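You operate a simulated robot arm through the tools that you are given. There is no shell and no other tool. Be economical: measure what you need, move in short steps, check, and stop when the job is done.

You are at the controls of a simulated two-armed robot. One attempt, no reset.

## Task
Take the cap off the sample bottle on the sorting table top and lay it down there. Then take the orange float marked "2" from the sorting table top and leave it on the cream placard there. Then take the grease can on the sorting table top and put it away on the top of the grey bench. Then open the red drawer, take the hose end from the sorting table top and leave it in the inside of the red drawer, then shut the drawer. Then press the caliper zero button two times. Then open the press tray, take the film bag from the top of the grey bench and leave it on the bed of the press tray and shut the tray again. Then put the paint can on the middle of the press bench away on the top of the steel table by the feed door. Then put the wire brush on the low shelf of the rigging stand. Then close the small cabinet door. Then put two of the limit switches from the top of the steel table by the feed door on the ticket stand top. Then fetch the wiping pad and set it in the red tray. Do these in the order given. Set down upright: film bag, paint can, wire brush, limit switch, wiping pad.

It is judged by the outcome, as a careful person would: the job done as asked, and still so three seconds after it is handed in. It fails if anything else is knocked over, pushed out of place, dropped, spilled or broken. Lids that push on must go on centred and level and be pressed home; caps that screw on are set level and turned clockwise until they are tight.

## Robot
Two 7-joint arms with fingered hands on one trunk, on a base that drives. Base frame: it is fixed to the floor where the robot stands at the start and does not move with it; the origin is under the middle of the robot, x ahead of it, y to its left, z up; the surface under the hand at the start is at about z = 850. Lengths are in mm, angles in degrees, forces in N, time in s.
The left shoulder is at the start at [70, 155, 1122], the right one opposite. With the tool pointing down near the work surface each hand reaches from about 380 to 880 mm from the robot's upright axis, wherever it stands, measured 20 degrees to its own side. Places, roughly: bed of the press tray [3800, 600, 800]; caliper zero button [1800, 1800, 900]; film bag [500, 2000, 1000]; grease can [1750, 0, 750]; hose end [2250, 250, 750]; inside of the red drawer [2100, 0, 500]; limit switch [-5500, -4250, 750]; low shelf of the rigging stand [-5200, -3300, 100]; orange float [1500, 250, 750]; paint can [3750, 1000, 750]; placard [2000, 0, 750]; press tray [3800, 600, 800]; red drawer [2100, 100, 600]; red tray [-5250, -4750, 1000]; sample bottle [500, 0, 1000]; small cabinet door [-8300, -7800, 1100]; steel table [-5300, -4400, 800]; ticket stand top (42x24 cm) [-5940, -3760, 800]; top of the grey bench [800, 2100, 900]; wiping pad (6x5x6 cm) [-5100, -4600, 900]; wire brush (3x2x18 cm) [-5100, -3300, 1000]. Payload 3.9 kg a hand.
The TCP of each hand is the grasp point between the finger pads, 30 mm short of the fingertips. In the tool frame z runs along the fingers and y along their closing line. Largest opening 104 mm; the body of the gripper starts 35 mm behind the TCP. The gripper is a hand of 4 fingers: y runs from the thumb to the fingers, the wrist lies at [-17, -104, -178] in the tool frame, and closing takes about 1.5 s.
Orientation is told as [roll, pitch, yaw] about the base's x, y, z axes, in that order, counted from this pose: with the fingers straight down and the wrist toward the robot, the tool's x, y and z point along [0, 1, 0], [1, 0, 0] and [0, 0, -1] of the base frame.

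## Interface
- The arms move only by the tool drive_tool. It takes "left_steps", "right_steps" or both (then of equal length, played together; a hand with none holds still); each is a list of rows, each an object of numbers (a shift or turn left out is 0, a gripper value left out holds the last): "ax", "ay", "az": the turn, a rotation vector about the base's x, y, z in units of 60 degrees (1.0 is 60 degrees); "x", "y", "z": the shift along the base's x, y, z in units of 100 mm (1.0 is 100 mm); "fingers": the opening, from 0 (shut) to 1 (fully open). In form: [{"ax": .., "ay": .., "az": .., "x": .., "y": .., "z": .., "fingers": ..}, ...]. A call has 1 to 20 rows; each row is the pose to reach, as a shift and turn from the pose commanded when the call began. A call with a number of a shift or a turn outside -1 to 1 is refused whole. A row lasts 0.2 s, in which the tool goes at most 50 mm and 8.6 degrees; a call with a longer step from one row to the next is refused whole, and so is a gripper value outside its range. A pose out of reach is approached as far as the arm can. The call stops where the force on the tool passes 40 N (or 10 N more than at its start, if that is more) or the arm is blocked; 0.2 s more then pass. Each finger travels about 72 mm/s and halts on what it meets, pressing with about 33 N; the grip force reading is that of the motor and also rises with nothing between the fingers. The clock runs only during rows and for 0.2 s after the last one: add rows that repeat a pose to give the fingers time. The reply holds the time, the measured pose of the TCP, the force on the tool along the base axes, the opening and the grip force, in the units named above and with some noise, with the torque about the TCP (base axes, N m) and any sound that the robot's microphone picked up.
- Cameras (640 x 400 px; columns grow to the right, rows downward): "scene" is now at [147.4, 14.7, 1362.2]; the picture's right is [0.04, -1.00, 0.00], its down [-0.53, -0.02, -0.85] and it looks along [0.85, 0.03, -0.53] (base axes); focal length 219 px, centre (320, 200). "left" rides on the left gripper at [-66, -90, -126] in its tool frame; the picture's right is [-0.78, -0.30, 0.56], its down [0.57, -0.70, 0.43] and it looks along [0.26, 0.65, 0.71] (tool axes); focal length 275 px, centre (320, 200). "right" rides on the right gripper at [66, -90, -126] in its tool frame; the picture's right is [-0.78, 0.30, -0.56], its down [-0.57, -0.70, 0.42] and it looks along [-0.27, 0.65, 0.71] (tool axes); focal length 275 px, centre (320, 200). There is no depth. A picture from a camera that has moved, and an enlarged one, comes with that camera's place and axes in the base frame and with its lens. The place of the scene camera against the robot may be out by one fixed shift of up to 25 mm in any direction.
- capture(camera): a new picture of that camera. No time passes.
- move_column(by): slides the trunk up (or, below 0, down) by that many mm; the arms and the scene camera ride with it, the base frame stays. It gives what a move gives, with no picture.
- drive_base(legs): drives the robot by 1 to 6 legs, each [ahead, turn to the left] in mm and degrees, along the robot's own axes; the way and the turn of a leg run together, so that a leg with both is an arc; at most 1500 mm and 180 degrees a leg. The arms and the cameras ride along, it lands a little off, and it stops where it bumps. It gives what a move gives.
- set_grasp(shape, hand): the hand has 4 fingers and takes this shape, open, in about a second: jaw (thumb against the fingers, like two jaws); tri (thumb and two fingers); tip (a fingertip pinch); poke (one finger out to press); point (the index stretched); flat (the hand flat); cup (the hand cupped); fist (a fist). The gripper value then closes the fingers along that shape, each until it touches; the sizes above hold for jaw. It gives what a move gives, with no picture.
- head_to(pan, tilt): turns the head with the scene camera to pan (to the left, within 86 degrees either way) and tilt (down, from -29 to 69), counted from straight ahead of the robot. It gives what a move gives.
- close_up(camera, box): a new picture of the part [left, top, right, bottom] of that camera's present view, enlarged. No time passes.
- finish_job(): hands the job in; it is judged then, once.

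Go step by step. Nothing tells you exact positions but the pictures and the camera data: compare them with the known pose of the tool, close in by small moves and look again before you grip or let go. The budget is 577 turns and 370 pictures, counting those below and the enlarged ones. Unless the task says otherwise, let go and move clear before handing in, and close with one line.

The tools are called after "Call:" as a command line: name --argument value ..., lists and objects as JSON in quotes. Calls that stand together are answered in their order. drive_tool: Moves the arms, as the interface text tells. Its arguments: {"type":"object","properties":{"left_steps":{"type":"array","items":{"type":"object","properties":{"ax":{"type":"number"},"ay":{"type":"number"},"az":{"type":"number"},"x":{"type":"number"},"y":{"type":"number"},"z":{"type":"number"},"fingers":{"type":"number"}}}},"right_steps":{"type":"array","items":{"type":"object","properties":{"ax":{"type":"number"},"ay":{"type":"number"},"az":{"type":"number"},"x":{"type":"number"},"y":{"type":"number"},"z":{"type":"number"},"fingers":{"type":"number"}}}}},"required":[]} The other tools are called the same way: move_column (by) slides the trunk up or down; set_grasp (shape, hand) gives the hand a shape; drive_base (legs) drives the base; head_to (pan, tilt) turns the head that bears the scene camera; capture (camera) takes a picture; close_up (camera, box) takes an enlarged picture of a part of a camera's view; finish_job () hands the job in.

At the start:

```text
t: 0.0
left_tool_pos: [517.3, 313.0, 1160.2]
left_orientation: [-0.1, 0.1, 0.1]
left_wrist_force: [-1.0, 0.2, -0.2]
left_ft_torque: [-0.01, -0.03, 0.0]
left_grip_width: 103.8
left_gripper_force: 0.1
left_shape: jaw
right_tool_pos: [451.5, -128.1, 1262.8]
right_orientation: [0.0, 0.1, 0.1]
right_wrist_force: [-0.3, -0.2, -0.1]
right_ft_torque: [0.0, -0.01, 0.02]
right_grip_width: 103.6
right_gripper_force: 0.0
right_shape: jaw
trunk travel left (down, up): [-575.0, 365.0]
robot x, y, heading: [-1.1, 1.3, -0.3]
head pan, tilt: [2.2, 32.2]
```

scene: 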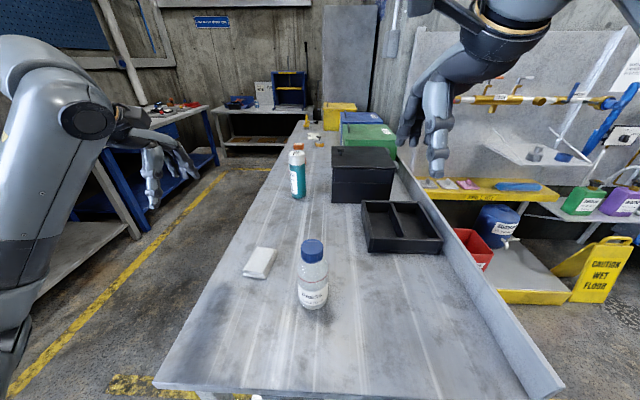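
right: 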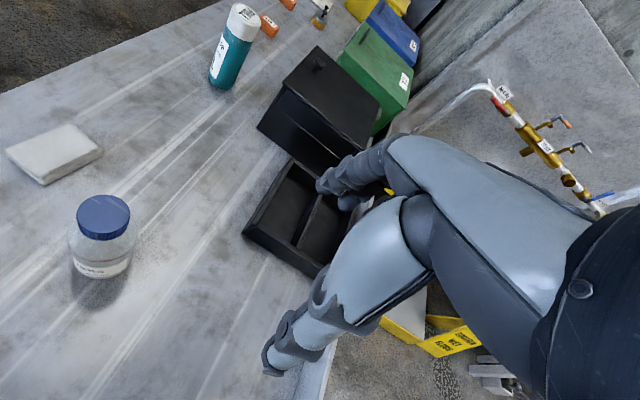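
left: 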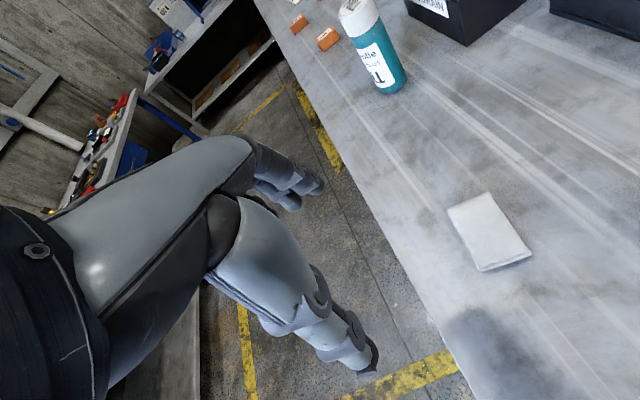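

I see the sample bottle with its blue cap at about [510, 45], standing on the table at z≈850. I'll look at it closely first.

Call:
close_up --camera "scene" --box '[220, 100, 480, 320]'

Call:
close_up --camera "right" --box '[0, 150, 240, 320]'

```text
1.82 times, centred on (350, 210) of scene
camera zoom: at [147.4, 14.7, 1362.2], right [0.04, -1.0, 0.0], down [-0.53, -0.02, -0.85], along [0.85, 0.03, -0.53], focal length 399 px, centre (266, 182)
```

zoom: 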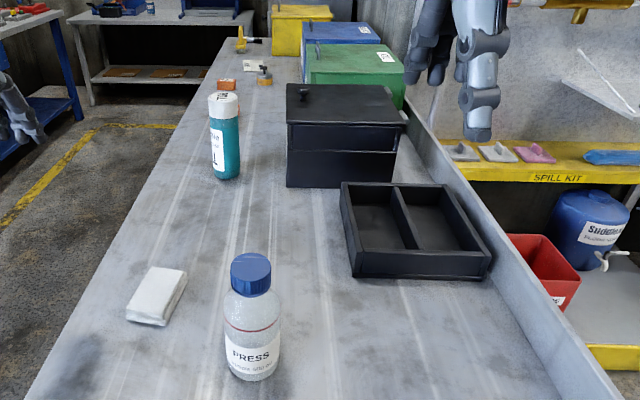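

```text
2.35 times, centred on (120, 235) of right
camera zoom: at [362.0, -62.3, 1388.6], right [0.3, -0.78, 0.56], down [-0.7, -0.57, -0.42], along [0.65, -0.26, -0.71], focal length 648 px, centre (791, 118)
```

zoom: 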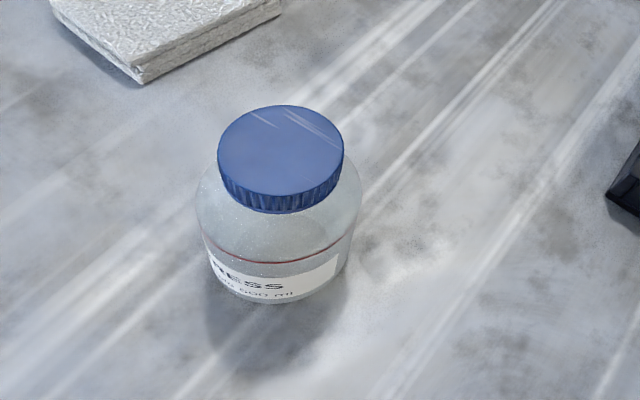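

The bottle is about 88 mm wide and 150 mm tall at roughly [487, 48], with a screw cap about 62 mm wide. I'll turn the left hand so that it can hold the body from the left side.

Call:
drive_tool --left_steps '[{"ax": -0.14}, {"ax": -0.28}, {"ax": -0.42}, {"ax": -0.56}, {"ax": -0.7}, {"ax": -0.84}, {"ax": -0.98}, {"ax": -0.98}]'

Call:
drive_tool --left_steps '[{"ax": -0.13, "z": -0.3}, {"ax": -0.26, "z": -0.6}, {"ax": -0.39, "z": -0.9}, {"ax": -0.52, "z": -1}, {"ax": -0.52, "z": -1}]'

Call:
capture --camera "scene"

Call:
capture --camera "left"

```text
t: 1.8
left_tool_pos: [517.3, 312.6, 1159.9]
left_orientation: [-59.0, 0.1, -0.1]
left_wrist_force: [-0.8, 0.6, -0.8]
left_ft_torque: [-0.01, -0.01, 0.04]
left_grip_width: 103.9
left_gripper_force: 0.1
left_shape: jaw
right_tool_pos: [451.4, -128.3, 1262.7]
right_orientation: [-0.1, 0.1, 0.1]
right_wrist_force: [0.9, 0.5, 0.5]
right_ft_torque: [0.01, 0.03, 0.01]
right_grip_width: 103.7
right_gripper_force: 0.0
right_shape: jaw
trunk travel left (down, up): [-575.0, 365.0]
robot x, y, heading: [-1.2, -0.6, 0.1]
head pan, tilt: [2.2, 32.2]
```

```text
t: 3.0
left_tool_pos: [517.9, 313.9, 1061.0]
left_orientation: [-90.1, 0.0, 0.0]
left_wrist_force: [-0.5, 0.2, 0.2]
left_ft_torque: [-0.01, -0.01, 0.0]
left_grip_width: 103.7
left_gripper_force: 0.2
left_shape: jaw
right_tool_pos: [450.4, -128.4, 1263.8]
right_orientation: [0.0, 0.0, 0.0]
right_wrist_force: [0.8, -0.2, -1.0]
right_ft_torque: [0.01, -0.02, -0.01]
right_grip_width: 103.9
right_gripper_force: 0.1
right_shape: jaw
trunk travel left (down, up): [-575.0, 365.0]
robot x, y, heading: [-0.4, -3.2, 0.1]
head pan, tilt: [2.2, 32.2]
```

```text
364 pictures are left
camera scene: at [147.3, 14.6, 1362.2], right [0.04, -1.0, 0.0], down [-0.53, -0.02, -0.85], along [0.85, 0.03, -0.53], focal length 219 px, centre (320, 200)
```

scene: 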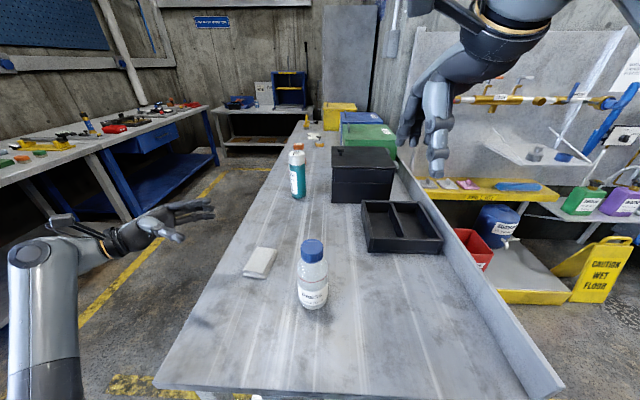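

```text
363 pictures are left
camera left: at [427.2, 440.7, 1127.3], right [-0.3, -0.56, 0.78], down [-0.7, -0.43, -0.57], along [0.65, -0.71, -0.26], focal length 275 px, centre (320, 200)
```

left: 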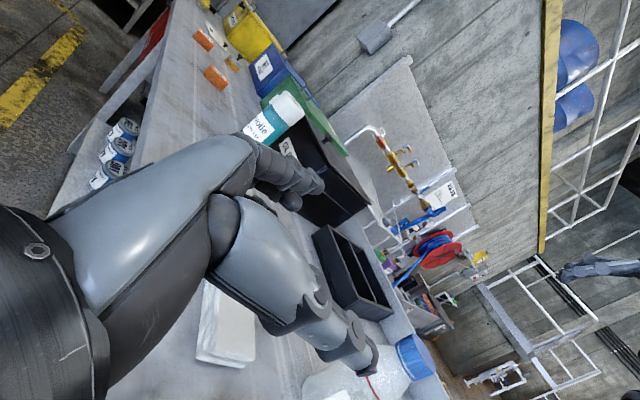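

There is a white pad near the bottle at about [590, 205], so I'll come in diagonally with the left hand. First I'll back the base up a little to give the arms room.

Call:
drive_base --legs '[[-130, 0]]'

Call:
drive_tool --left_steps '[{"az": 0.13, "y": -0.1, "x": 0.1}, {"az": 0.26, "y": -0.3, "x": 0.2}, {"az": 0.39, "y": -0.5, "x": 0.25}, {"az": 0.5, "y": -0.7, "x": 0.3}, {"az": 0.5, "y": -0.7, "x": 0.3}]'

Call:
capture --camera "scene"

Call:
capture --camera "left"

Call:
capture --camera "right"

```text
t: 4.3
left_tool_pos: [389.6, 313.3, 1059.9]
left_orientation: [-89.9, 0.2, -0.2]
left_wrist_force: [-0.4, -0.1, 0.2]
left_ft_torque: [0.03, -0.02, 0.03]
left_grip_width: 103.6
left_gripper_force: 0.1
left_shape: jaw
right_tool_pos: [322.4, -129.1, 1263.2]
right_orientation: [0.0, 0.1, 0.0]
right_wrist_force: [-0.2, 0.1, -0.2]
right_ft_torque: [-0.04, 0.01, 0.02]
right_grip_width: 103.6
right_gripper_force: 0.1
right_shape: jaw
trunk travel left (down, up): [-575.0, 365.0]
robot x, y, heading: [-131.9, -1.8, -0.2]
head pan, tilt: [2.2, 32.2]
```

```text
t: 5.5
left_tool_pos: [418.7, 243.2, 1061.0]
left_orientation: [-90.0, 0.2, 29.9]
left_wrist_force: [-1.0, 0.5, -0.5]
left_ft_torque: [0.04, -0.03, -0.01]
left_grip_width: 103.7
left_gripper_force: 0.1
left_shape: jaw
right_tool_pos: [321.1, -128.5, 1262.6]
right_orientation: [-0.1, 0.0, 0.0]
right_wrist_force: [-0.3, 0.7, 0.4]
right_ft_torque: [-0.03, 0.01, -0.01]
right_grip_width: 103.7
right_gripper_force: 0.0
right_shape: jaw
trunk travel left (down, up): [-575.0, 365.0]
robot x, y, heading: [-133.2, 3.9, 0.0]
head pan, tilt: [2.2, 32.2]
```

```text
362 pictures are left
camera scene: at [17.4, 15.5, 1362.2], right [0.04, -1.0, 0.0], down [-0.53, -0.02, -0.85], along [0.85, 0.03, -0.53], focal length 219 px, centre (320, 200)
```

scene: 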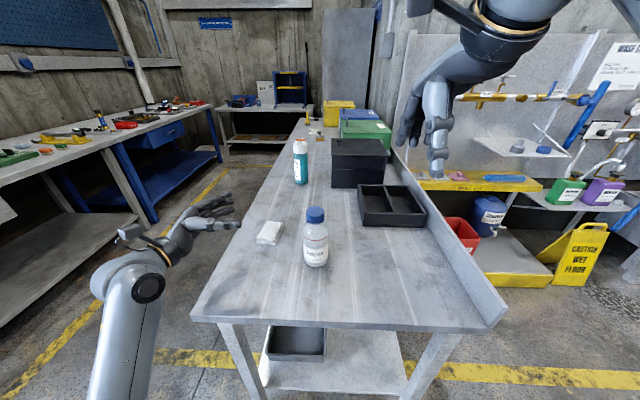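

```text
361 pictures are left
camera left: at [277.0, 308.4, 1127.6], right [0.02, -0.63, 0.78], down [-0.4, -0.72, -0.57], along [0.92, -0.3, -0.26], focal length 275 px, centre (320, 200)
```

left: 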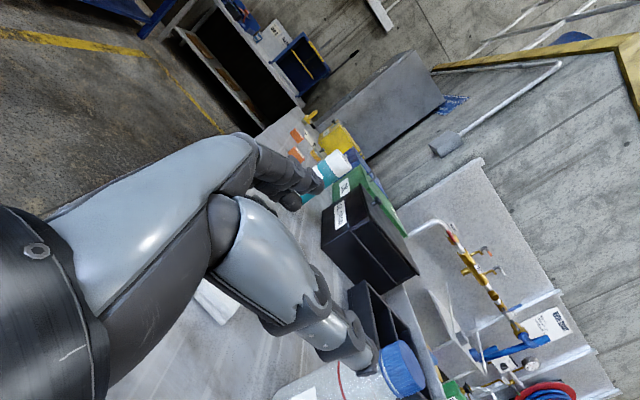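

```text
360 pictures are left
camera right: at [232.1, -61.9, 1388.6], right [0.3, -0.78, 0.56], down [-0.7, -0.57, -0.42], along [0.65, -0.27, -0.71], focal length 275 px, centre (320, 200)
```

right: 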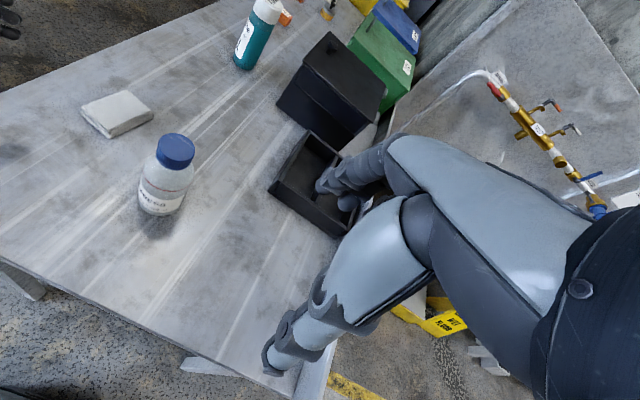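

Triangulating puts the bottle axis at about [484, 39], with the cap top at z≈1016. Next I'll bring the left hand to a pre-grasp position level with the bottle body.

Call:
drive_tool --left_steps '[{"y": -0.3}, {"y": -0.6, "z": -0.2}, {"y": -0.86, "z": -0.6}, {"y": -0.86, "z": -1}, {"y": -0.86, "z": -1}]'

Call:
drive_tool --left_steps '[{"z": -0.2}, {"z": -0.32}, {"z": -0.32}]'

Call:
capture --camera "left"

Call:
capture --camera "scene"

```text
t: 6.7
left_tool_pos: [418.2, 157.4, 960.8]
left_orientation: [-90.0, 0.1, 29.8]
left_wrist_force: [0.2, -0.4, 0.1]
left_ft_torque: [-0.03, 0.03, -0.02]
left_grip_width: 103.7
left_gripper_force: 0.1
left_shape: jaw
right_tool_pos: [321.4, -129.3, 1262.8]
right_orientation: [0.0, 0.0, 0.0]
right_wrist_force: [-1.2, -0.4, 0.0]
right_ft_torque: [0.01, 0.01, -0.03]
right_grip_width: 103.8
right_gripper_force: 0.1
right_shape: jaw
trunk travel left (down, up): [-575.0, 365.0]
robot x, y, heading: [-129.0, -0.4, -0.2]
head pan, tilt: [2.2, 32.2]
```

```text
t: 7.5
left_tool_pos: [417.8, 156.5, 926.9]
left_orientation: [-90.0, 0.1, 29.9]
left_wrist_force: [1.3, 0.7, -0.9]
left_ft_torque: [-0.04, 0.04, 0.01]
left_grip_width: 104.0
left_gripper_force: 0.1
left_shape: jaw
right_tool_pos: [321.6, -128.4, 1263.5]
right_orientation: [0.0, -0.1, -0.1]
right_wrist_force: [-0.7, 1.1, -0.2]
right_ft_torque: [0.03, 0.0, 0.0]
right_grip_width: 103.6
right_gripper_force: 0.1
right_shape: jaw
trunk travel left (down, up): [-575.0, 365.0]
robot x, y, heading: [-130.8, 0.2, 0.1]
head pan, tilt: [2.2, 32.2]
```

```text
359 pictures are left
camera left: at [277.1, 222.2, 995.3], right [0.02, -0.63, 0.78], down [-0.4, -0.72, -0.57], along [0.92, -0.3, -0.27], focal length 275 px, centre (320, 200)
```

left: 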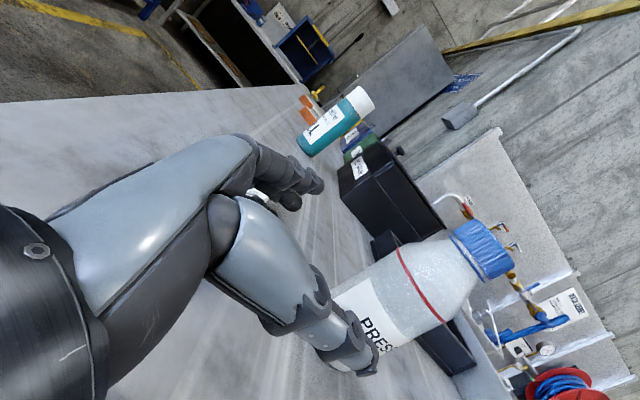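

```text
358 pictures are left
camera scene: at [17.5, 14.6, 1362.2], right [0.04, -1.0, 0.0], down [-0.53, -0.02, -0.85], along [0.85, 0.03, -0.53], focal length 219 px, centre (320, 200)
```

scene: 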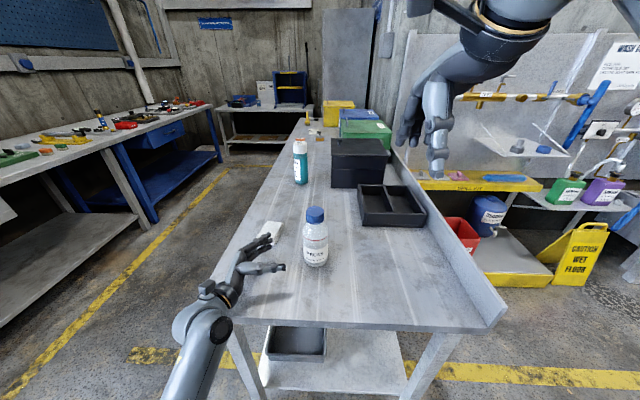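

The body lies on the approach line. I'll advance 70 mm and check again.

Call:
drive_tool --left_steps '[{"x": 0.15, "y": -0.26}, {"x": 0.3, "y": -0.52}, {"x": 0.35, "y": -0.61}, {"x": 0.35, "y": -0.61}]'

Call:
capture --camera "left"

Call:
capture --camera "right"

```text
t: 8.5
left_tool_pos: [452.4, 94.2, 928.4]
left_orientation: [-90.1, 0.1, 29.9]
left_wrist_force: [-0.3, -0.1, -0.3]
left_ft_torque: [0.01, 0.01, 0.0]
left_grip_width: 103.8
left_gripper_force: 0.0
left_shape: jaw
right_tool_pos: [322.2, -128.9, 1262.7]
right_orientation: [0.0, -0.1, 0.0]
right_wrist_force: [-0.3, -0.1, 1.0]
right_ft_torque: [-0.01, -0.01, 0.0]
right_grip_width: 103.9
right_gripper_force: 0.0
right_shape: jaw
trunk travel left (down, up): [-575.0, 365.0]
robot x, y, heading: [-127.4, 3.6, -0.2]
head pan, tilt: [2.2, 32.2]
```

```text
357 pictures are left
camera left: at [312.7, 160.8, 995.4], right [0.02, -0.63, 0.78], down [-0.4, -0.72, -0.57], along [0.92, -0.3, -0.27], focal length 275 px, centre (320, 200)
```

left: 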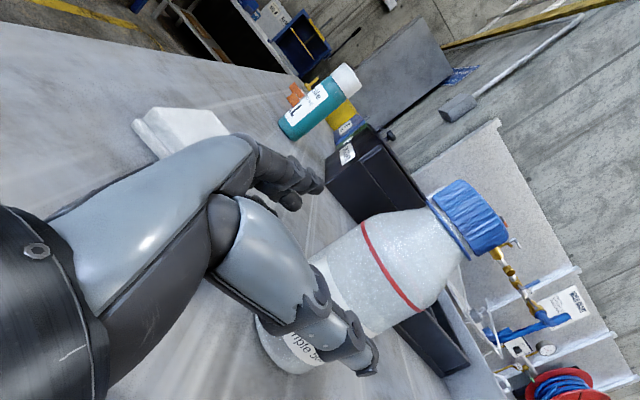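

```text
356 pictures are left
camera right: at [232.3, -63.0, 1388.5], right [0.3, -0.78, 0.56], down [-0.7, -0.57, -0.42], along [0.65, -0.27, -0.71], focal length 275 px, centre (320, 200)
```

right: 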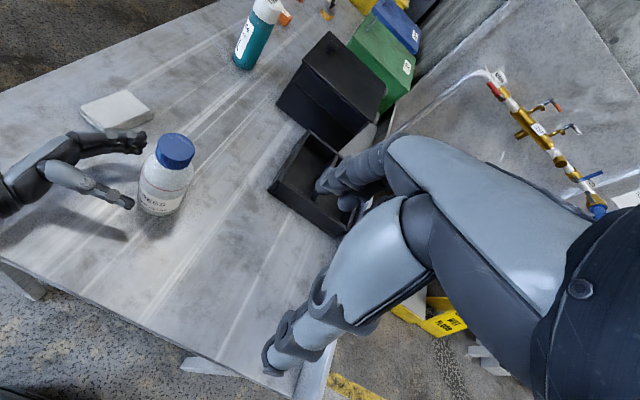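

The bottle sits centrally between the thumb and fingers. I'll go in the rest of the way.

Call:
drive_tool --left_steps '[{"x": 0.06, "y": -0.1}, {"x": 0.12, "y": -0.2}, {"x": 0.18, "y": -0.31}, {"x": 0.24, "y": -0.41}, {"x": 0.24, "y": -0.41}]'

Call:
capture --camera "left"

Call:
capture --camera "right"

```text
t: 9.7
left_tool_pos: [478.0, 56.4, 927.2]
left_orientation: [-89.9, 0.0, 30.0]
left_wrist_force: [0.2, -0.1, 0.4]
left_ft_torque: [0.01, 0.0, -0.02]
left_grip_width: 103.7
left_gripper_force: 0.1
left_shape: jaw
right_tool_pos: [321.3, -128.7, 1263.0]
right_orientation: [0.0, -0.1, 0.1]
right_wrist_force: [0.1, -0.2, -0.6]
right_ft_torque: [0.01, -0.02, -0.02]
right_grip_width: 103.7
right_gripper_force: 0.0
right_shape: jaw
trunk travel left (down, up): [-575.0, 365.0]
robot x, y, heading: [-128.1, 1.1, -0.1]
head pan, tilt: [2.2, 32.2]
```

```text
355 pictures are left
camera left: at [336.0, 121.1, 994.8], right [0.02, -0.63, 0.77], down [-0.4, -0.72, -0.57], along [0.92, -0.3, -0.27], focal length 275 px, centre (320, 200)
```

left: 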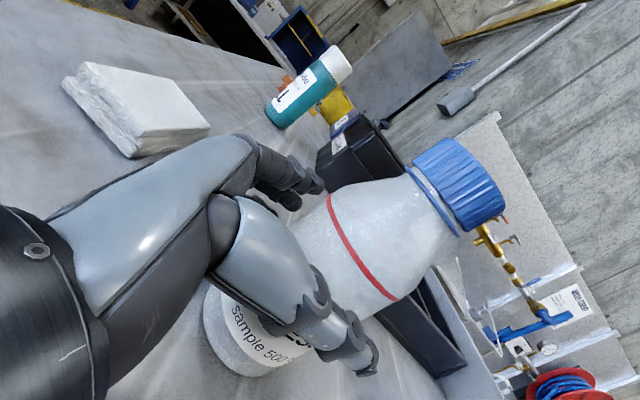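

```text
354 pictures are left
camera right: at [232.0, -62.6, 1388.5], right [0.3, -0.78, 0.56], down [-0.7, -0.57, -0.42], along [0.65, -0.27, -0.71], focal length 275 px, centre (320, 200)
```

right: 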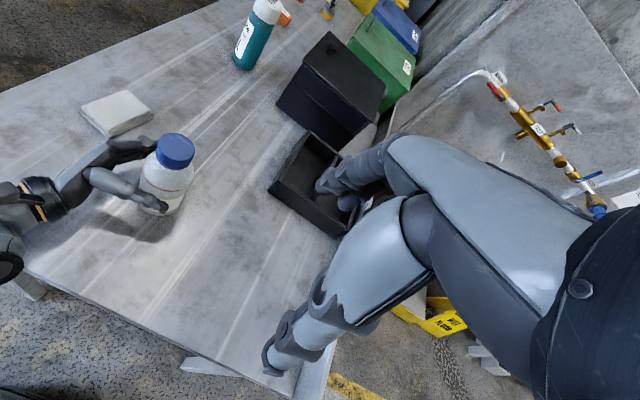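

The bottle is between the digits, so I'll close the left hand on it and move the right hand above the cap.

Call:
drive_tool --left_steps '[{"x": 0.03, "y": -0.05}, {"x": 0.03, "y": -0.05, "fingers": 0.9}, {"x": 0.03, "y": -0.05, "fingers": 0.8}, {"x": 0.03, "y": -0.05, "fingers": 0.7}, {"x": 0.03, "y": -0.05, "fingers": 0.5}, {"x": 0.03, "y": -0.05, "fingers": 0.5}, {"x": 0.03, "y": -0.05, "fingers": 0.5}]'

Call:
drive_tool --right_steps '[{"x": 0.4}, {"x": 0.8, "y": 0.2}, {"x": 1, "y": 0.6}, {"x": 1, "y": 1}, {"x": 1, "y": 1}]'

Call:
capture --camera "right"

Call:
capture --camera "left"

```text
t: 11.3
left_tool_pos: [479.7, 53.8, 924.5]
left_orientation: [-89.2, -0.2, 29.9]
left_wrist_force: [0.0, -1.2, 0.3]
left_ft_torque: [-0.02, 0.01, 0.03]
left_grip_width: 62.6
left_gripper_force: 33.2
left_shape: jaw
right_tool_pos: [320.9, -128.3, 1263.2]
right_orientation: [0.1, -0.1, 0.0]
right_wrist_force: [0.0, 0.6, 0.4]
right_ft_torque: [-0.02, 0.01, 0.02]
right_grip_width: 103.8
right_gripper_force: 0.1
right_shape: jaw
trunk travel left (down, up): [-575.0, 365.0]
robot x, y, heading: [-126.4, 3.1, -0.1]
head pan, tilt: [2.2, 32.2]
```

```text
t: 12.5
left_tool_pos: [481.8, 52.4, 925.2]
left_orientation: [-89.1, -0.4, 29.8]
left_wrist_force: [0.1, -0.2, -0.8]
left_ft_torque: [-0.01, 0.01, 0.0]
left_grip_width: 62.9
left_gripper_force: 32.7
left_shape: jaw
right_tool_pos: [420.9, -30.0, 1262.3]
right_orientation: [0.1, 0.0, -0.1]
right_wrist_force: [0.2, -0.2, -0.1]
right_ft_torque: [0.03, -0.04, 0.01]
right_grip_width: 103.8
right_gripper_force: 0.0
right_shape: jaw
trunk travel left (down, up): [-575.0, 365.0]
robot x, y, heading: [-131.2, 2.3, -0.4]
head pan, tilt: [2.2, 32.2]
```

```text
353 pictures are left
camera right: at [332.1, 36.1, 1388.1], right [0.3, -0.78, 0.56], down [-0.7, -0.57, -0.42], along [0.65, -0.26, -0.71], focal length 275 px, centre (320, 200)
```

right: 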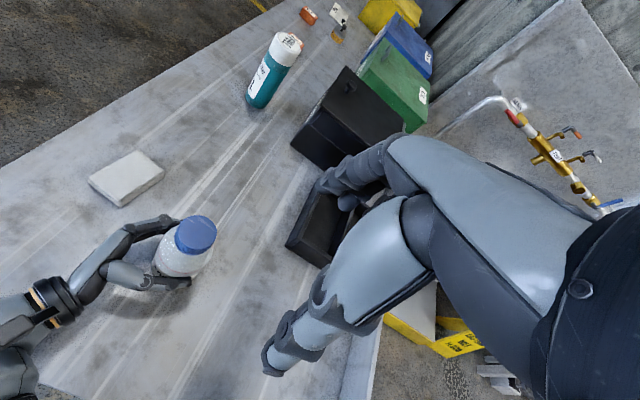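

```text
352 pictures are left
camera left: at [339.7, 116.5, 994.0], right [0.02, -0.64, 0.77], down [-0.4, -0.71, -0.58], along [0.92, -0.29, -0.27], focal length 275 px, centre (320, 200)
```

left: 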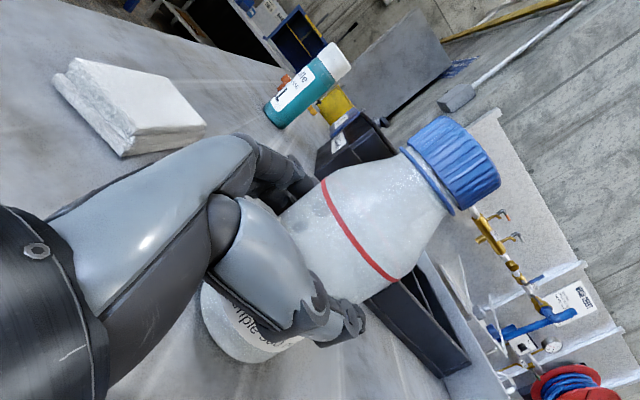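

The bottle is held. The cap axis is now at about [484, 43] with its top at z≈1033, so I'll take the right hand above it, turned back by 45°.

Call:
drive_tool --right_steps '[{"az": -0.14, "x": 0.2, "y": 0.2, "z": -0.2}, {"az": -0.28, "x": 0.4, "y": 0.4, "z": -0.4}, {"az": -0.42, "x": 0.63, "y": 0.6, "z": -0.6}, {"az": -0.56, "x": 0.63, "y": 0.73, "z": -0.8}, {"az": -0.7, "x": 0.63, "y": 0.73, "z": -1}, {"az": -0.75, "x": 0.63, "y": 0.73, "z": -1}, {"az": -0.75, "x": 0.63, "y": 0.73, "z": -1}]'

Call:
capture --camera "right"

Call:
capture --camera "left"

Call:
capture --camera "scene"

```text
t: 14.1
left_tool_pos: [480.3, 51.4, 925.7]
left_orientation: [-89.3, -0.4, 29.8]
left_wrist_force: [-0.6, -0.1, -1.1]
left_ft_torque: [0.0, 0.03, 0.0]
left_grip_width: 62.9
left_gripper_force: 33.4
left_shape: jaw
right_tool_pos: [483.6, 43.6, 1160.9]
right_orientation: [0.1, 0.0, -45.1]
right_wrist_force: [-0.2, -0.4, -0.8]
right_ft_torque: [0.0, 0.03, 0.03]
right_grip_width: 103.7
right_gripper_force: 0.1
right_shape: jaw
trunk travel left (down, up): [-575.0, 365.0]
robot x, y, heading: [-129.9, -1.1, -0.5]
head pan, tilt: [2.2, 32.2]
```

```text
351 pictures are left
camera right: at [468.0, 154.1, 1288.2], right [-0.34, -0.76, 0.56], down [-0.9, 0.09, -0.42], along [0.27, -0.65, -0.71], focal length 275 px, centre (320, 200)
```

right: 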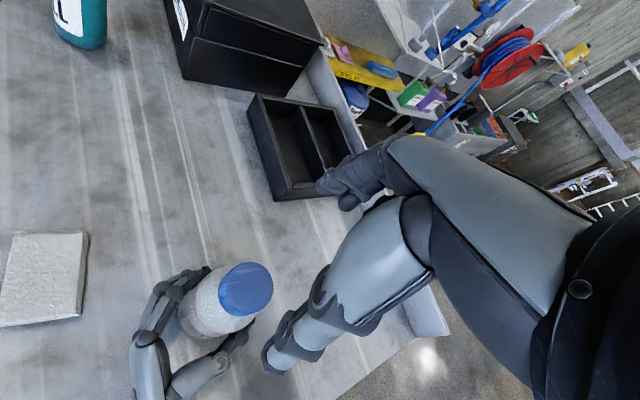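

```text
350 pictures are left
camera left: at [339.6, 117.3, 993.6], right [0.02, -0.64, 0.77], down [-0.4, -0.71, -0.58], along [0.92, -0.29, -0.27], focal length 275 px, centre (320, 200)
```

left: 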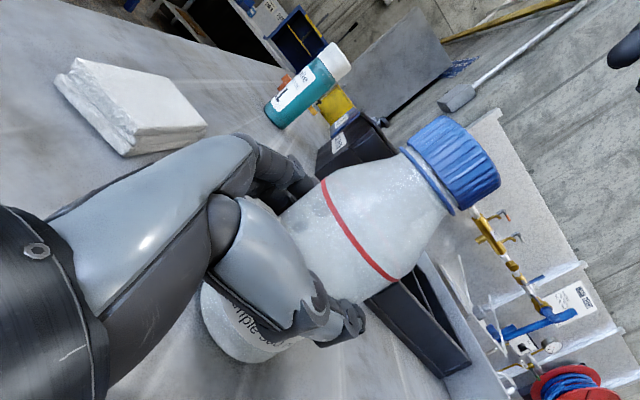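

```text
349 pictures are left
camera scene: at [17.7, 14.3, 1362.1], right [0.04, -1.0, 0.0], down [-0.53, -0.02, -0.85], along [0.85, 0.03, -0.53], focal length 219 px, centre (320, 200)
```

scene: 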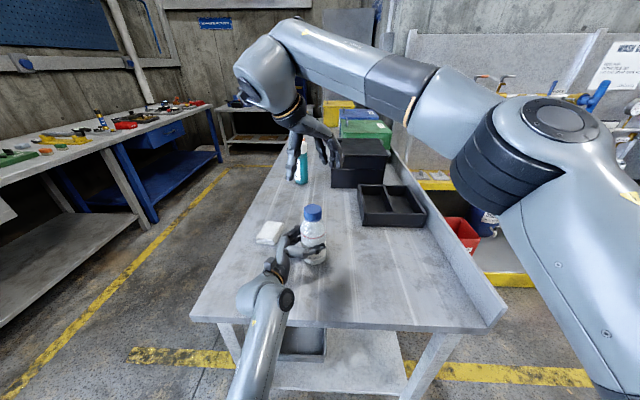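

Both views agree on a cap axis of about [485, 44]. I'll descend over the cap in two moves.

Call:
drive_tool --right_steps '[{"z": -0.3}, {"z": -0.6}, {"z": -0.85}, {"z": -0.95}, {"z": -0.95}]'

Call:
capture --camera "right"

Call:
capture --camera "left"

```text
t: 15.3
left_tool_pos: [479.2, 54.1, 924.9]
left_orientation: [-89.3, -0.3, 29.7]
left_wrist_force: [0.1, 0.5, -0.8]
left_ft_torque: [0.02, -0.04, -0.03]
left_grip_width: 63.0
left_gripper_force: 32.9
left_shape: jaw
right_tool_pos: [483.6, 45.1, 1067.7]
right_orientation: [0.0, 0.0, -45.0]
right_wrist_force: [-0.4, 0.0, 0.4]
right_ft_torque: [-0.01, 0.0, -0.04]
right_grip_width: 103.7
right_gripper_force: 0.0
right_shape: jaw
trunk travel left (down, up): [-575.0, 365.0]
robot x, y, heading: [-129.7, 1.1, 0.2]
head pan, tilt: [2.2, 32.2]
```

```text
348 pictures are left
camera right: at [467.7, 155.0, 1193.0], right [-0.34, -0.76, 0.56], down [-0.9, 0.09, -0.42], along [0.27, -0.65, -0.71], focal length 275 px, centre (320, 200)
```

right: 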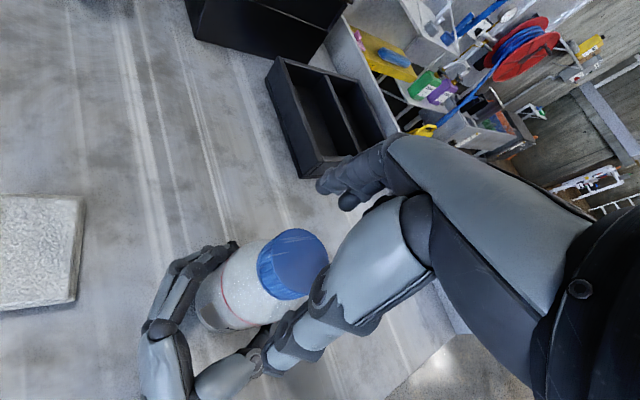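

```text
347 pictures are left
camera left: at [339.4, 117.6, 993.3], right [0.02, -0.64, 0.77], down [-0.4, -0.71, -0.58], along [0.92, -0.29, -0.27], focal length 275 px, centre (320, 200)
```

left: 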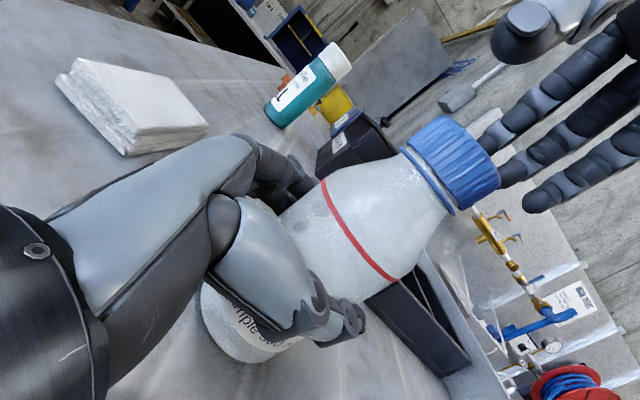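

Call:
close_up --camera "right" --box '[180, 180, 420, 330]'

Call:
close_up --camera "left" --box '[360, 0, 640, 240]'

```text
2.67 times, centred on (300, 255) of right
camera zoom: at [467.7, 155.0, 1193.0], right [-0.34, -0.76, 0.56], down [-0.9, 0.09, -0.42], along [0.27, -0.65, -0.71], focal length 734 px, centre (373, 53)
```

zoom: 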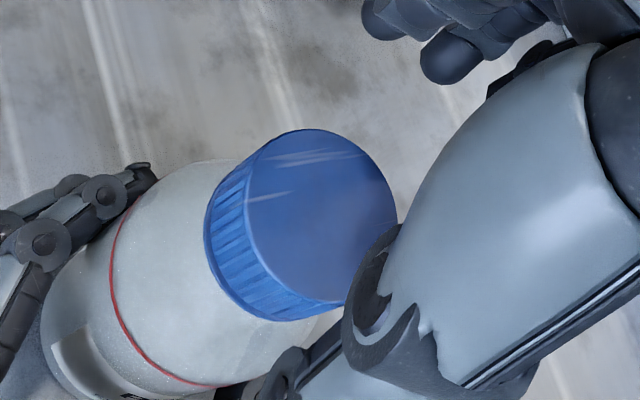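

```text
1.67 times, centred on (500, 120) of left
camera zoom: at [339.4, 117.6, 993.3], right [0.02, -0.64, 0.77], down [-0.4, -0.71, -0.58], along [0.92, -0.29, -0.27], focal length 459 px, centre (20, 333)
```

zoom: 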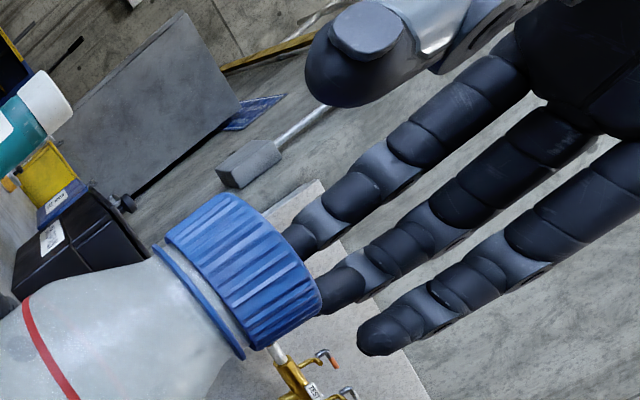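

The cap is at [486, 46], spanning z≈1008 to 1033. I'll lower the TCP to about 1038 and close on it.

Call:
drive_tool --right_steps '[{"z": -0.15, "x": 0.02}, {"z": -0.3, "x": 0.02}, {"z": -0.3, "x": 0.02, "fingers": 0.8}, {"z": -0.3, "x": 0.02, "fingers": 0.65}, {"z": -0.3, "x": 0.02, "fingers": 0.5}, {"z": -0.3, "x": 0.02, "fingers": 0.35}, {"z": -0.3, "x": 0.02, "fingers": 0.25}, {"z": -0.3, "x": 0.02, "fingers": 0.25}, {"z": -0.3, "x": 0.02, "fingers": 0.25}]'

Call:
capture --camera "left"

Call:
capture --camera "right"

```text
t: 17.3
left_tool_pos: [480.9, 53.3, 925.3]
left_orientation: [-89.2, -0.3, 29.8]
left_wrist_force: [0.2, 0.1, -0.7]
left_ft_torque: [0.05, -0.07, 0.01]
left_grip_width: 62.6
left_gripper_force: 33.4
left_shape: jaw
right_tool_pos: [485.4, 45.7, 1035.8]
right_orientation: [-0.1, 0.0, -45.0]
right_wrist_force: [0.5, 0.4, 0.1]
right_ft_torque: [0.0, -0.02, -0.02]
right_grip_width: 39.3
right_gripper_force: 32.8
right_shape: jaw
trunk travel left (down, up): [-575.0, 365.0]
robot x, y, heading: [-127.4, -0.3, -0.0]
head pan, tilt: [2.2, 32.2]
```

```text
344 pictures are left
camera left: at [339.5, 117.5, 993.4], right [0.02, -0.64, 0.77], down [-0.4, -0.71, -0.58], along [0.92, -0.29, -0.27], focal length 275 px, centre (320, 200)
```

left: 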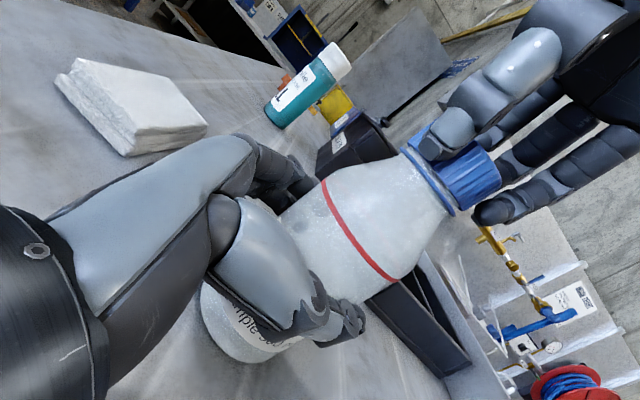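

```text
343 pictures are left
camera right: at [469.8, 154.8, 1162.8], right [-0.34, -0.76, 0.56], down [-0.9, 0.09, -0.42], along [0.27, -0.65, -0.71], focal length 275 px, centre (320, 200)
```

right: 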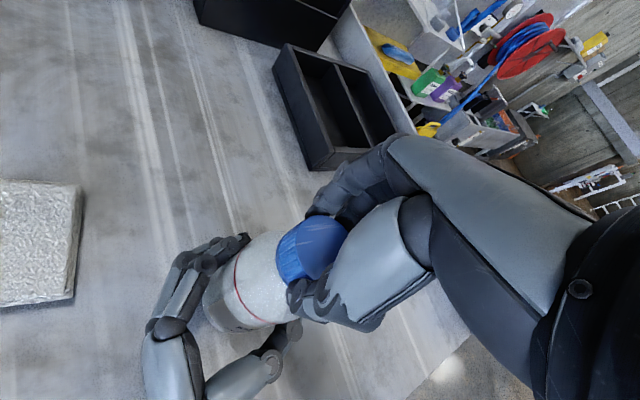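

The cap is gripped, so I'll unscrew it counter-clockwise while the left hand holds the bottle.

Call:
drive_tool --right_steps '[{"az": 0.13}, {"az": 0.26}, {"az": 0.39}, {"az": 0.52}, {"az": 0.65}, {"az": 0.78}, {"az": 0.91}, {"az": 1.0}, {"az": 1.0}]'

Call:
capture --camera "left"

```text
t: 19.3
left_tool_pos: [479.9, 53.8, 925.9]
left_orientation: [-89.2, -0.3, 29.9]
left_wrist_force: [4.6, 2.5, -2.4]
left_ft_torque: [-0.09, 0.23, 0.16]
left_grip_width: 62.7
left_gripper_force: 33.1
left_shape: jaw
right_tool_pos: [486.5, 44.5, 1038.3]
right_orientation: [0.0, 0.0, 15.1]
right_wrist_force: [-4.8, -1.8, 1.0]
right_ft_torque: [-0.17, 0.36, -0.05]
right_grip_width: 39.8
right_gripper_force: 32.8
right_shape: jaw
trunk travel left (down, up): [-575.0, 365.0]
robot x, y, heading: [-126.6, -0.5, 0.2]
head pan, tilt: [2.2, 32.2]
```

```text
342 pictures are left
camera left: at [339.5, 117.8, 993.4], right [0.02, -0.64, 0.77], down [-0.4, -0.71, -0.58], along [0.92, -0.29, -0.27], focal length 275 px, centre (320, 200)
```

left: 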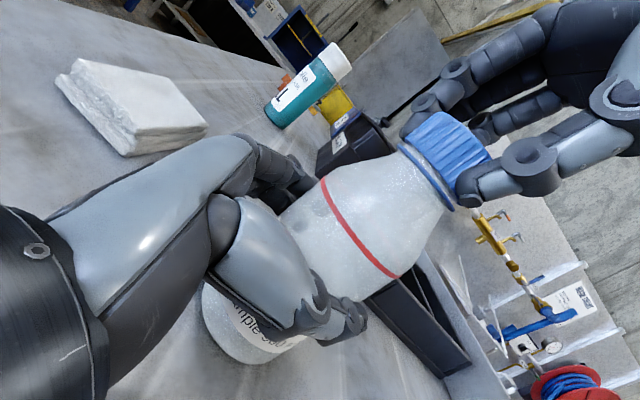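

Call:
drive_tool --right_steps '[{"az": 0.13}, {"az": 0.26, "z": 0.005}, {"az": 0.39, "z": 0.005}, {"az": 0.52, "z": 0.01}, {"az": 0.65, "z": 0.01}, {"az": 0.78, "z": 0.01}, {"az": 0.91, "z": 0.01}, {"az": 1.0, "z": 0.01}, {"az": 1.0, "z": 0.01}]'

Call:
close_up --camera "left" --box '[360, 60, 640, 260]'

```text
t: 21.3
left_tool_pos: [480.6, 52.3, 924.4]
left_orientation: [-89.2, -0.3, 29.8]
left_wrist_force: [4.5, 4.4, -2.6]
left_ft_torque: [-0.08, 0.22, 0.1]
left_grip_width: 62.9
left_gripper_force: 33.4
left_shape: jaw
right_tool_pos: [486.2, 44.6, 1038.7]
right_orientation: [0.0, -0.1, 42.3]
right_wrist_force: [-4.8, -4.5, 1.9]
right_ft_torque: [-0.35, 0.4, -0.03]
right_grip_width: 39.3
right_gripper_force: 33.0
right_shape: jaw
right hand out of reach, approached as far as the arm can: row 4, 5, 6, 7, 8, 9
trunk travel left (down, up): [-575.0, 365.0]
robot x, y, heading: [-129.0, 2.2, -0.3]
head pan, tilt: [2.2, 32.2]
```

```text
2.00 times, centred on (500, 160) of left
camera zoom: at [339.5, 117.6, 993.4], right [0.02, -0.64, 0.77], down [-0.4, -0.71, -0.58], along [0.92, -0.29, -0.27], focal length 551 px, centre (-40, 280)
```

zoom: 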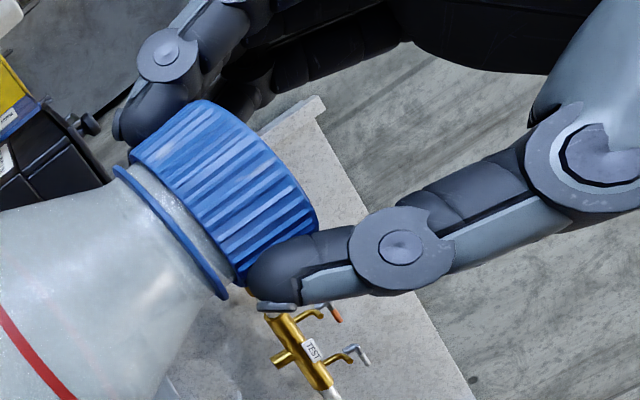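

The cap is coming up and the wrist stops at +42°. I'll open, turn back and take a second bite.

Call:
drive_tool --right_steps '[{"fingers": 0.6}, {"fingers": 0.75}, {"fingers": 0.75}, {"az": -0.14}, {"az": -0.28}, {"az": -0.42}, {"az": -0.56}, {"az": -0.7}, {"az": -0.84}, {"az": -0.98}, {"az": -0.98}]'

Call:
drive_tool --right_steps '[{"az": -0.14}, {"az": -0.28}, {"az": -0.42}, {"az": -0.56}, {"az": -0.7}, {"az": -0.84}, {"az": -0.9}, {"az": -0.9}]'

Call:
capture --camera "left"

Call:
capture --camera "right"

```text
t: 23.7
left_tool_pos: [480.6, 52.9, 924.1]
left_orientation: [-89.1, -0.2, 29.8]
left_wrist_force: [-0.1, 0.0, -0.9]
left_ft_torque: [0.01, 0.02, -0.01]
left_grip_width: 62.8
left_gripper_force: 32.8
left_shape: jaw
right_tool_pos: [485.6, 43.4, 1038.7]
right_orientation: [0.0, 0.0, -16.6]
right_wrist_force: [-0.1, -0.5, -0.3]
right_ft_torque: [0.01, -0.01, 0.01]
right_grip_width: 77.9
right_gripper_force: 0.0
right_shape: jaw
trunk travel left (down, up): [-575.0, 365.0]
robot x, y, heading: [-130.8, 0.8, 0.2]
head pan, tilt: [2.2, 32.2]
```

```text
t: 25.5
left_tool_pos: [480.2, 54.2, 923.4]
left_orientation: [-89.1, -0.3, 29.9]
left_wrist_force: [0.4, -0.5, -0.8]
left_ft_torque: [0.0, -0.02, 0.02]
left_grip_width: 62.7
left_gripper_force: 33.0
left_shape: jaw
right_tool_pos: [486.7, 43.0, 1039.6]
right_orientation: [0.0, 0.0, -70.6]
right_wrist_force: [-0.2, -0.2, -0.1]
right_ft_torque: [0.04, -0.02, 0.0]
right_grip_width: 77.5
right_gripper_force: 0.0
right_shape: jaw
trunk travel left (down, up): [-575.0, 365.0]
robot x, y, heading: [-131.2, -0.3, -0.2]
head pan, tilt: [2.2, 32.2]
```

```text
340 pictures are left
camera left: at [339.5, 117.5, 993.5], right [0.02, -0.64, 0.77], down [-0.4, -0.71, -0.58], along [0.92, -0.29, -0.27], focal length 275 px, centre (320, 200)
```

left: 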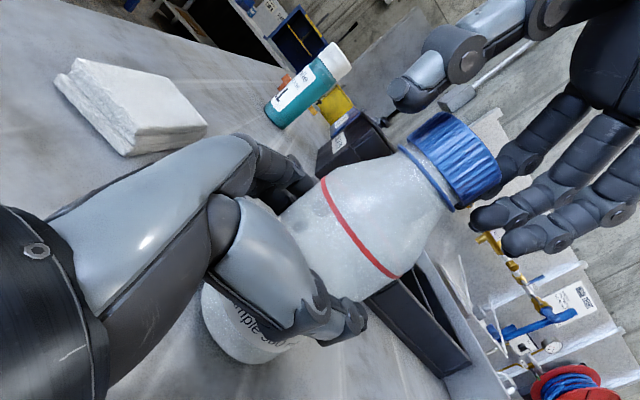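

```text
339 pictures are left
camera right: at [519.3, 150.4, 1164.5], right [-0.63, -0.54, 0.56], down [-0.77, 0.47, -0.42], along [-0.03, -0.7, -0.71], focal length 275 px, centre (320, 200)
```

right: 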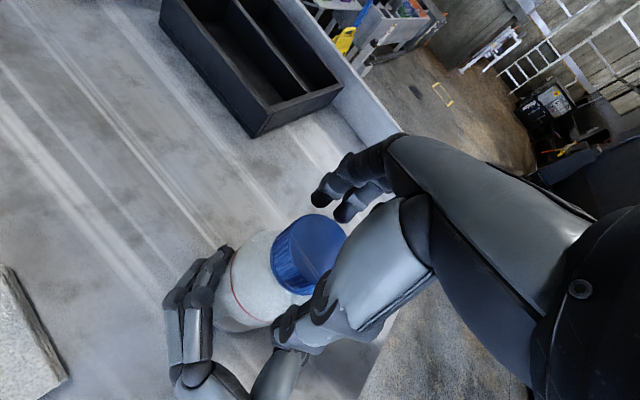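

Now I'll grip again and make the second turn.

Call:
drive_tool --right_steps '[{"fingers": 0.5}, {"fingers": 0.35}, {"fingers": 0.25}, {"fingers": 0.25}, {"fingers": 0.25}, {"fingers": 0.25}, {"az": 0.13}, {"az": 0.26}, {"az": 0.39}, {"az": 0.52, "z": 0.01}, {"az": 0.65, "z": 0.01}, {"az": 0.78, "z": 0.015}, {"az": 0.91, "z": 0.02}, {"az": 1.0, "z": 0.02}, {"az": 1.0, "z": 0.02}]'

Call:
drive_tool --right_steps '[{"az": 0.13}, {"az": 0.26}, {"az": 0.39}, {"az": 0.52, "z": 0.01}, {"az": 0.65, "z": 0.01}, {"az": 0.78, "z": 0.015}, {"az": 0.86, "z": 0.02}, {"az": 0.86, "z": 0.02}]'

Call:
close_up --camera "left" --box '[360, 60, 640, 260]'

```text
t: 28.7
left_tool_pos: [481.0, 53.6, 925.6]
left_orientation: [-89.3, -0.4, 29.9]
left_wrist_force: [2.4, 1.2, 1.6]
left_ft_torque: [-0.16, 0.04, 0.14]
left_grip_width: 62.5
left_gripper_force: 32.8
left_shape: jaw
right_tool_pos: [484.6, 44.4, 1040.3]
right_orientation: [0.0, -0.1, -10.4]
right_wrist_force: [-3.0, -1.2, -2.6]
right_ft_torque: [-0.03, 0.27, -0.06]
right_grip_width: 39.4
right_gripper_force: 33.4
right_shape: jaw
trunk travel left (down, up): [-575.0, 365.0]
robot x, y, heading: [-133.5, 5.3, -0.0]
head pan, tilt: [2.2, 32.2]
```

```text
t: 30.5
left_tool_pos: [481.2, 53.6, 925.8]
left_orientation: [-89.3, -0.3, 29.8]
left_wrist_force: [1.0, 3.5, 6.1]
left_ft_torque: [-0.15, -0.23, 0.12]
left_grip_width: 62.7
left_gripper_force: 32.6
left_shape: jaw
right_tool_pos: [485.8, 44.5, 1042.2]
right_orientation: [-0.2, 0.2, 41.1]
right_wrist_force: [-1.0, -3.9, -6.9]
right_ft_torque: [-0.37, 0.28, -0.1]
right_grip_width: 39.3
right_gripper_force: 33.2
right_shape: jaw
trunk travel left (down, up): [-575.0, 365.0]
robot x, y, heading: [-130.3, -6.8, 0.1]
head pan, tilt: [2.2, 32.2]
```

```text
2.00 times, centred on (500, 160) of left
camera zoom: at [339.3, 117.6, 994.0], right [0.02, -0.64, 0.77], down [-0.4, -0.71, -0.58], along [0.92, -0.29, -0.27], focal length 551 px, centre (-40, 280)
```

zoom: 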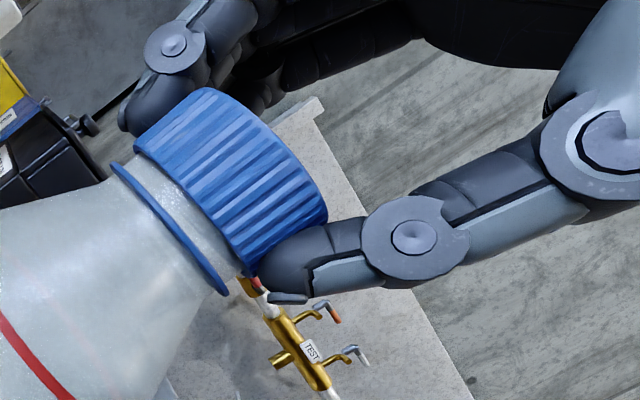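

The cap is rising, and about 200° is done. I'll take a third bite.

Call:
drive_tool --right_steps '[{"fingers": 0.6}, {"fingers": 0.75}, {"fingers": 0.75}, {"az": -0.14}, {"az": -0.28}, {"az": -0.42}, {"az": -0.56}, {"az": -0.7}, {"az": -0.84}, {"az": -0.98}, {"az": -0.98}]'

Call:
drive_tool --right_steps '[{"az": -0.14}, {"az": -0.28}, {"az": -0.42}, {"az": -0.56}, {"az": -0.7}, {"az": -0.84}, {"az": -0.88}, {"az": -0.88, "fingers": 0.5}, {"az": -0.88, "fingers": 0.3}, {"az": -0.88, "fingers": 0.25}, {"az": -0.88, "fingers": 0.25}, {"az": -0.88, "fingers": 0.25}]'

Call:
drive_tool --right_steps '[{"az": 0.13}, {"az": 0.26}, {"az": 0.39}, {"az": 0.52, "z": 0.01}, {"az": 0.65, "z": 0.01}, {"az": 0.78, "z": 0.015}, {"az": 0.91, "z": 0.02}, {"az": 1.0, "z": 0.02}, {"az": 1.0, "z": 0.02}]'

Call:
drive_tool --right_steps '[{"az": 0.13}, {"az": 0.26}, {"az": 0.39}, {"az": 0.52, "z": 0.01}, {"az": 0.65, "z": 0.01}, {"az": 0.78, "z": 0.015}, {"az": 0.84, "z": 0.02}, {"az": 0.84, "z": 0.02}]'

Call:
close_up --camera "left" --box '[360, 60, 640, 260]'

```text
t: 32.9
left_tool_pos: [480.7, 53.2, 925.4]
left_orientation: [-89.2, -0.3, 29.8]
left_wrist_force: [0.8, -0.5, -0.4]
left_ft_torque: [-0.01, -0.02, -0.02]
left_grip_width: 62.8
left_gripper_force: 33.0
left_shape: jaw
right_tool_pos: [485.6, 43.2, 1042.8]
right_orientation: [-0.1, 0.0, -17.7]
right_wrist_force: [0.1, 0.3, 0.2]
right_ft_torque: [0.03, 0.0, 0.01]
right_grip_width: 77.7
right_gripper_force: 0.2
right_shape: jaw
trunk travel left (down, up): [-575.0, 365.0]
robot x, y, heading: [-128.4, 5.0, -0.0]
head pan, tilt: [2.2, 32.2]
```

```text
t: 35.5
left_tool_pos: [480.2, 52.9, 925.0]
left_orientation: [-89.2, -0.4, 29.8]
left_wrist_force: [1.0, -0.6, -1.1]
left_ft_torque: [0.09, 0.01, 0.01]
left_grip_width: 63.0
left_gripper_force: 32.8
left_shape: jaw
right_tool_pos: [486.1, 44.1, 1042.8]
right_orientation: [-0.1, -0.1, -70.5]
right_wrist_force: [-0.2, 0.2, 0.0]
right_ft_torque: [-0.02, 0.02, -0.03]
right_grip_width: 39.4
right_gripper_force: 33.5
right_shape: jaw
trunk travel left (down, up): [-575.0, 365.0]
robot x, y, heading: [-129.4, -1.0, -0.0]
head pan, tilt: [2.2, 32.2]
```

```text
t: 37.5
left_tool_pos: [481.0, 53.0, 925.4]
left_orientation: [-89.2, -0.3, 29.7]
left_wrist_force: [1.3, 1.4, 0.0]
left_ft_torque: [-0.09, 0.12, 0.04]
left_grip_width: 62.8
left_gripper_force: 32.8
left_shape: jaw
right_tool_pos: [486.1, 45.5, 1046.2]
right_orientation: [0.0, -0.1, -10.4]
right_wrist_force: [-0.8, -1.2, 0.2]
right_ft_torque: [-0.02, 0.08, -0.02]
right_grip_width: 39.1
right_gripper_force: 32.8
right_shape: jaw
trunk travel left (down, up): [-575.0, 365.0]
robot x, y, heading: [-129.3, 2.7, -0.3]
head pan, tilt: [2.2, 32.2]
```

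```text
t: 39.3
left_tool_pos: [480.2, 53.0, 924.4]
left_orientation: [-89.2, -0.3, 29.7]
left_wrist_force: [-0.2, 0.9, -0.4]
left_ft_torque: [-0.09, -0.01, -0.04]
left_grip_width: 62.8
left_gripper_force: 33.4
left_shape: jaw
right_tool_pos: [485.7, 43.8, 1045.5]
right_orientation: [0.1, 0.0, 39.9]
right_wrist_force: [-0.2, -0.7, -0.1]
right_ft_torque: [0.01, 0.03, -0.02]
right_grip_width: 39.4
right_gripper_force: 32.9
right_shape: jaw
trunk travel left (down, up): [-575.0, 365.0]
robot x, y, heading: [-131.9, 1.5, -0.0]
head pan, tilt: [2.2, 32.2]
```

```text
2.00 times, centred on (500, 160) of left
camera zoom: at [339.5, 117.5, 993.5], right [0.02, -0.64, 0.77], down [-0.4, -0.71, -0.58], along [0.92, -0.29, -0.27], focal length 551 px, centre (-40, 280)
```

zoom: 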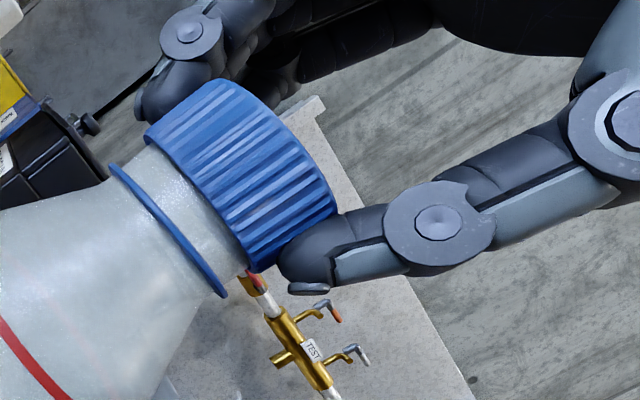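

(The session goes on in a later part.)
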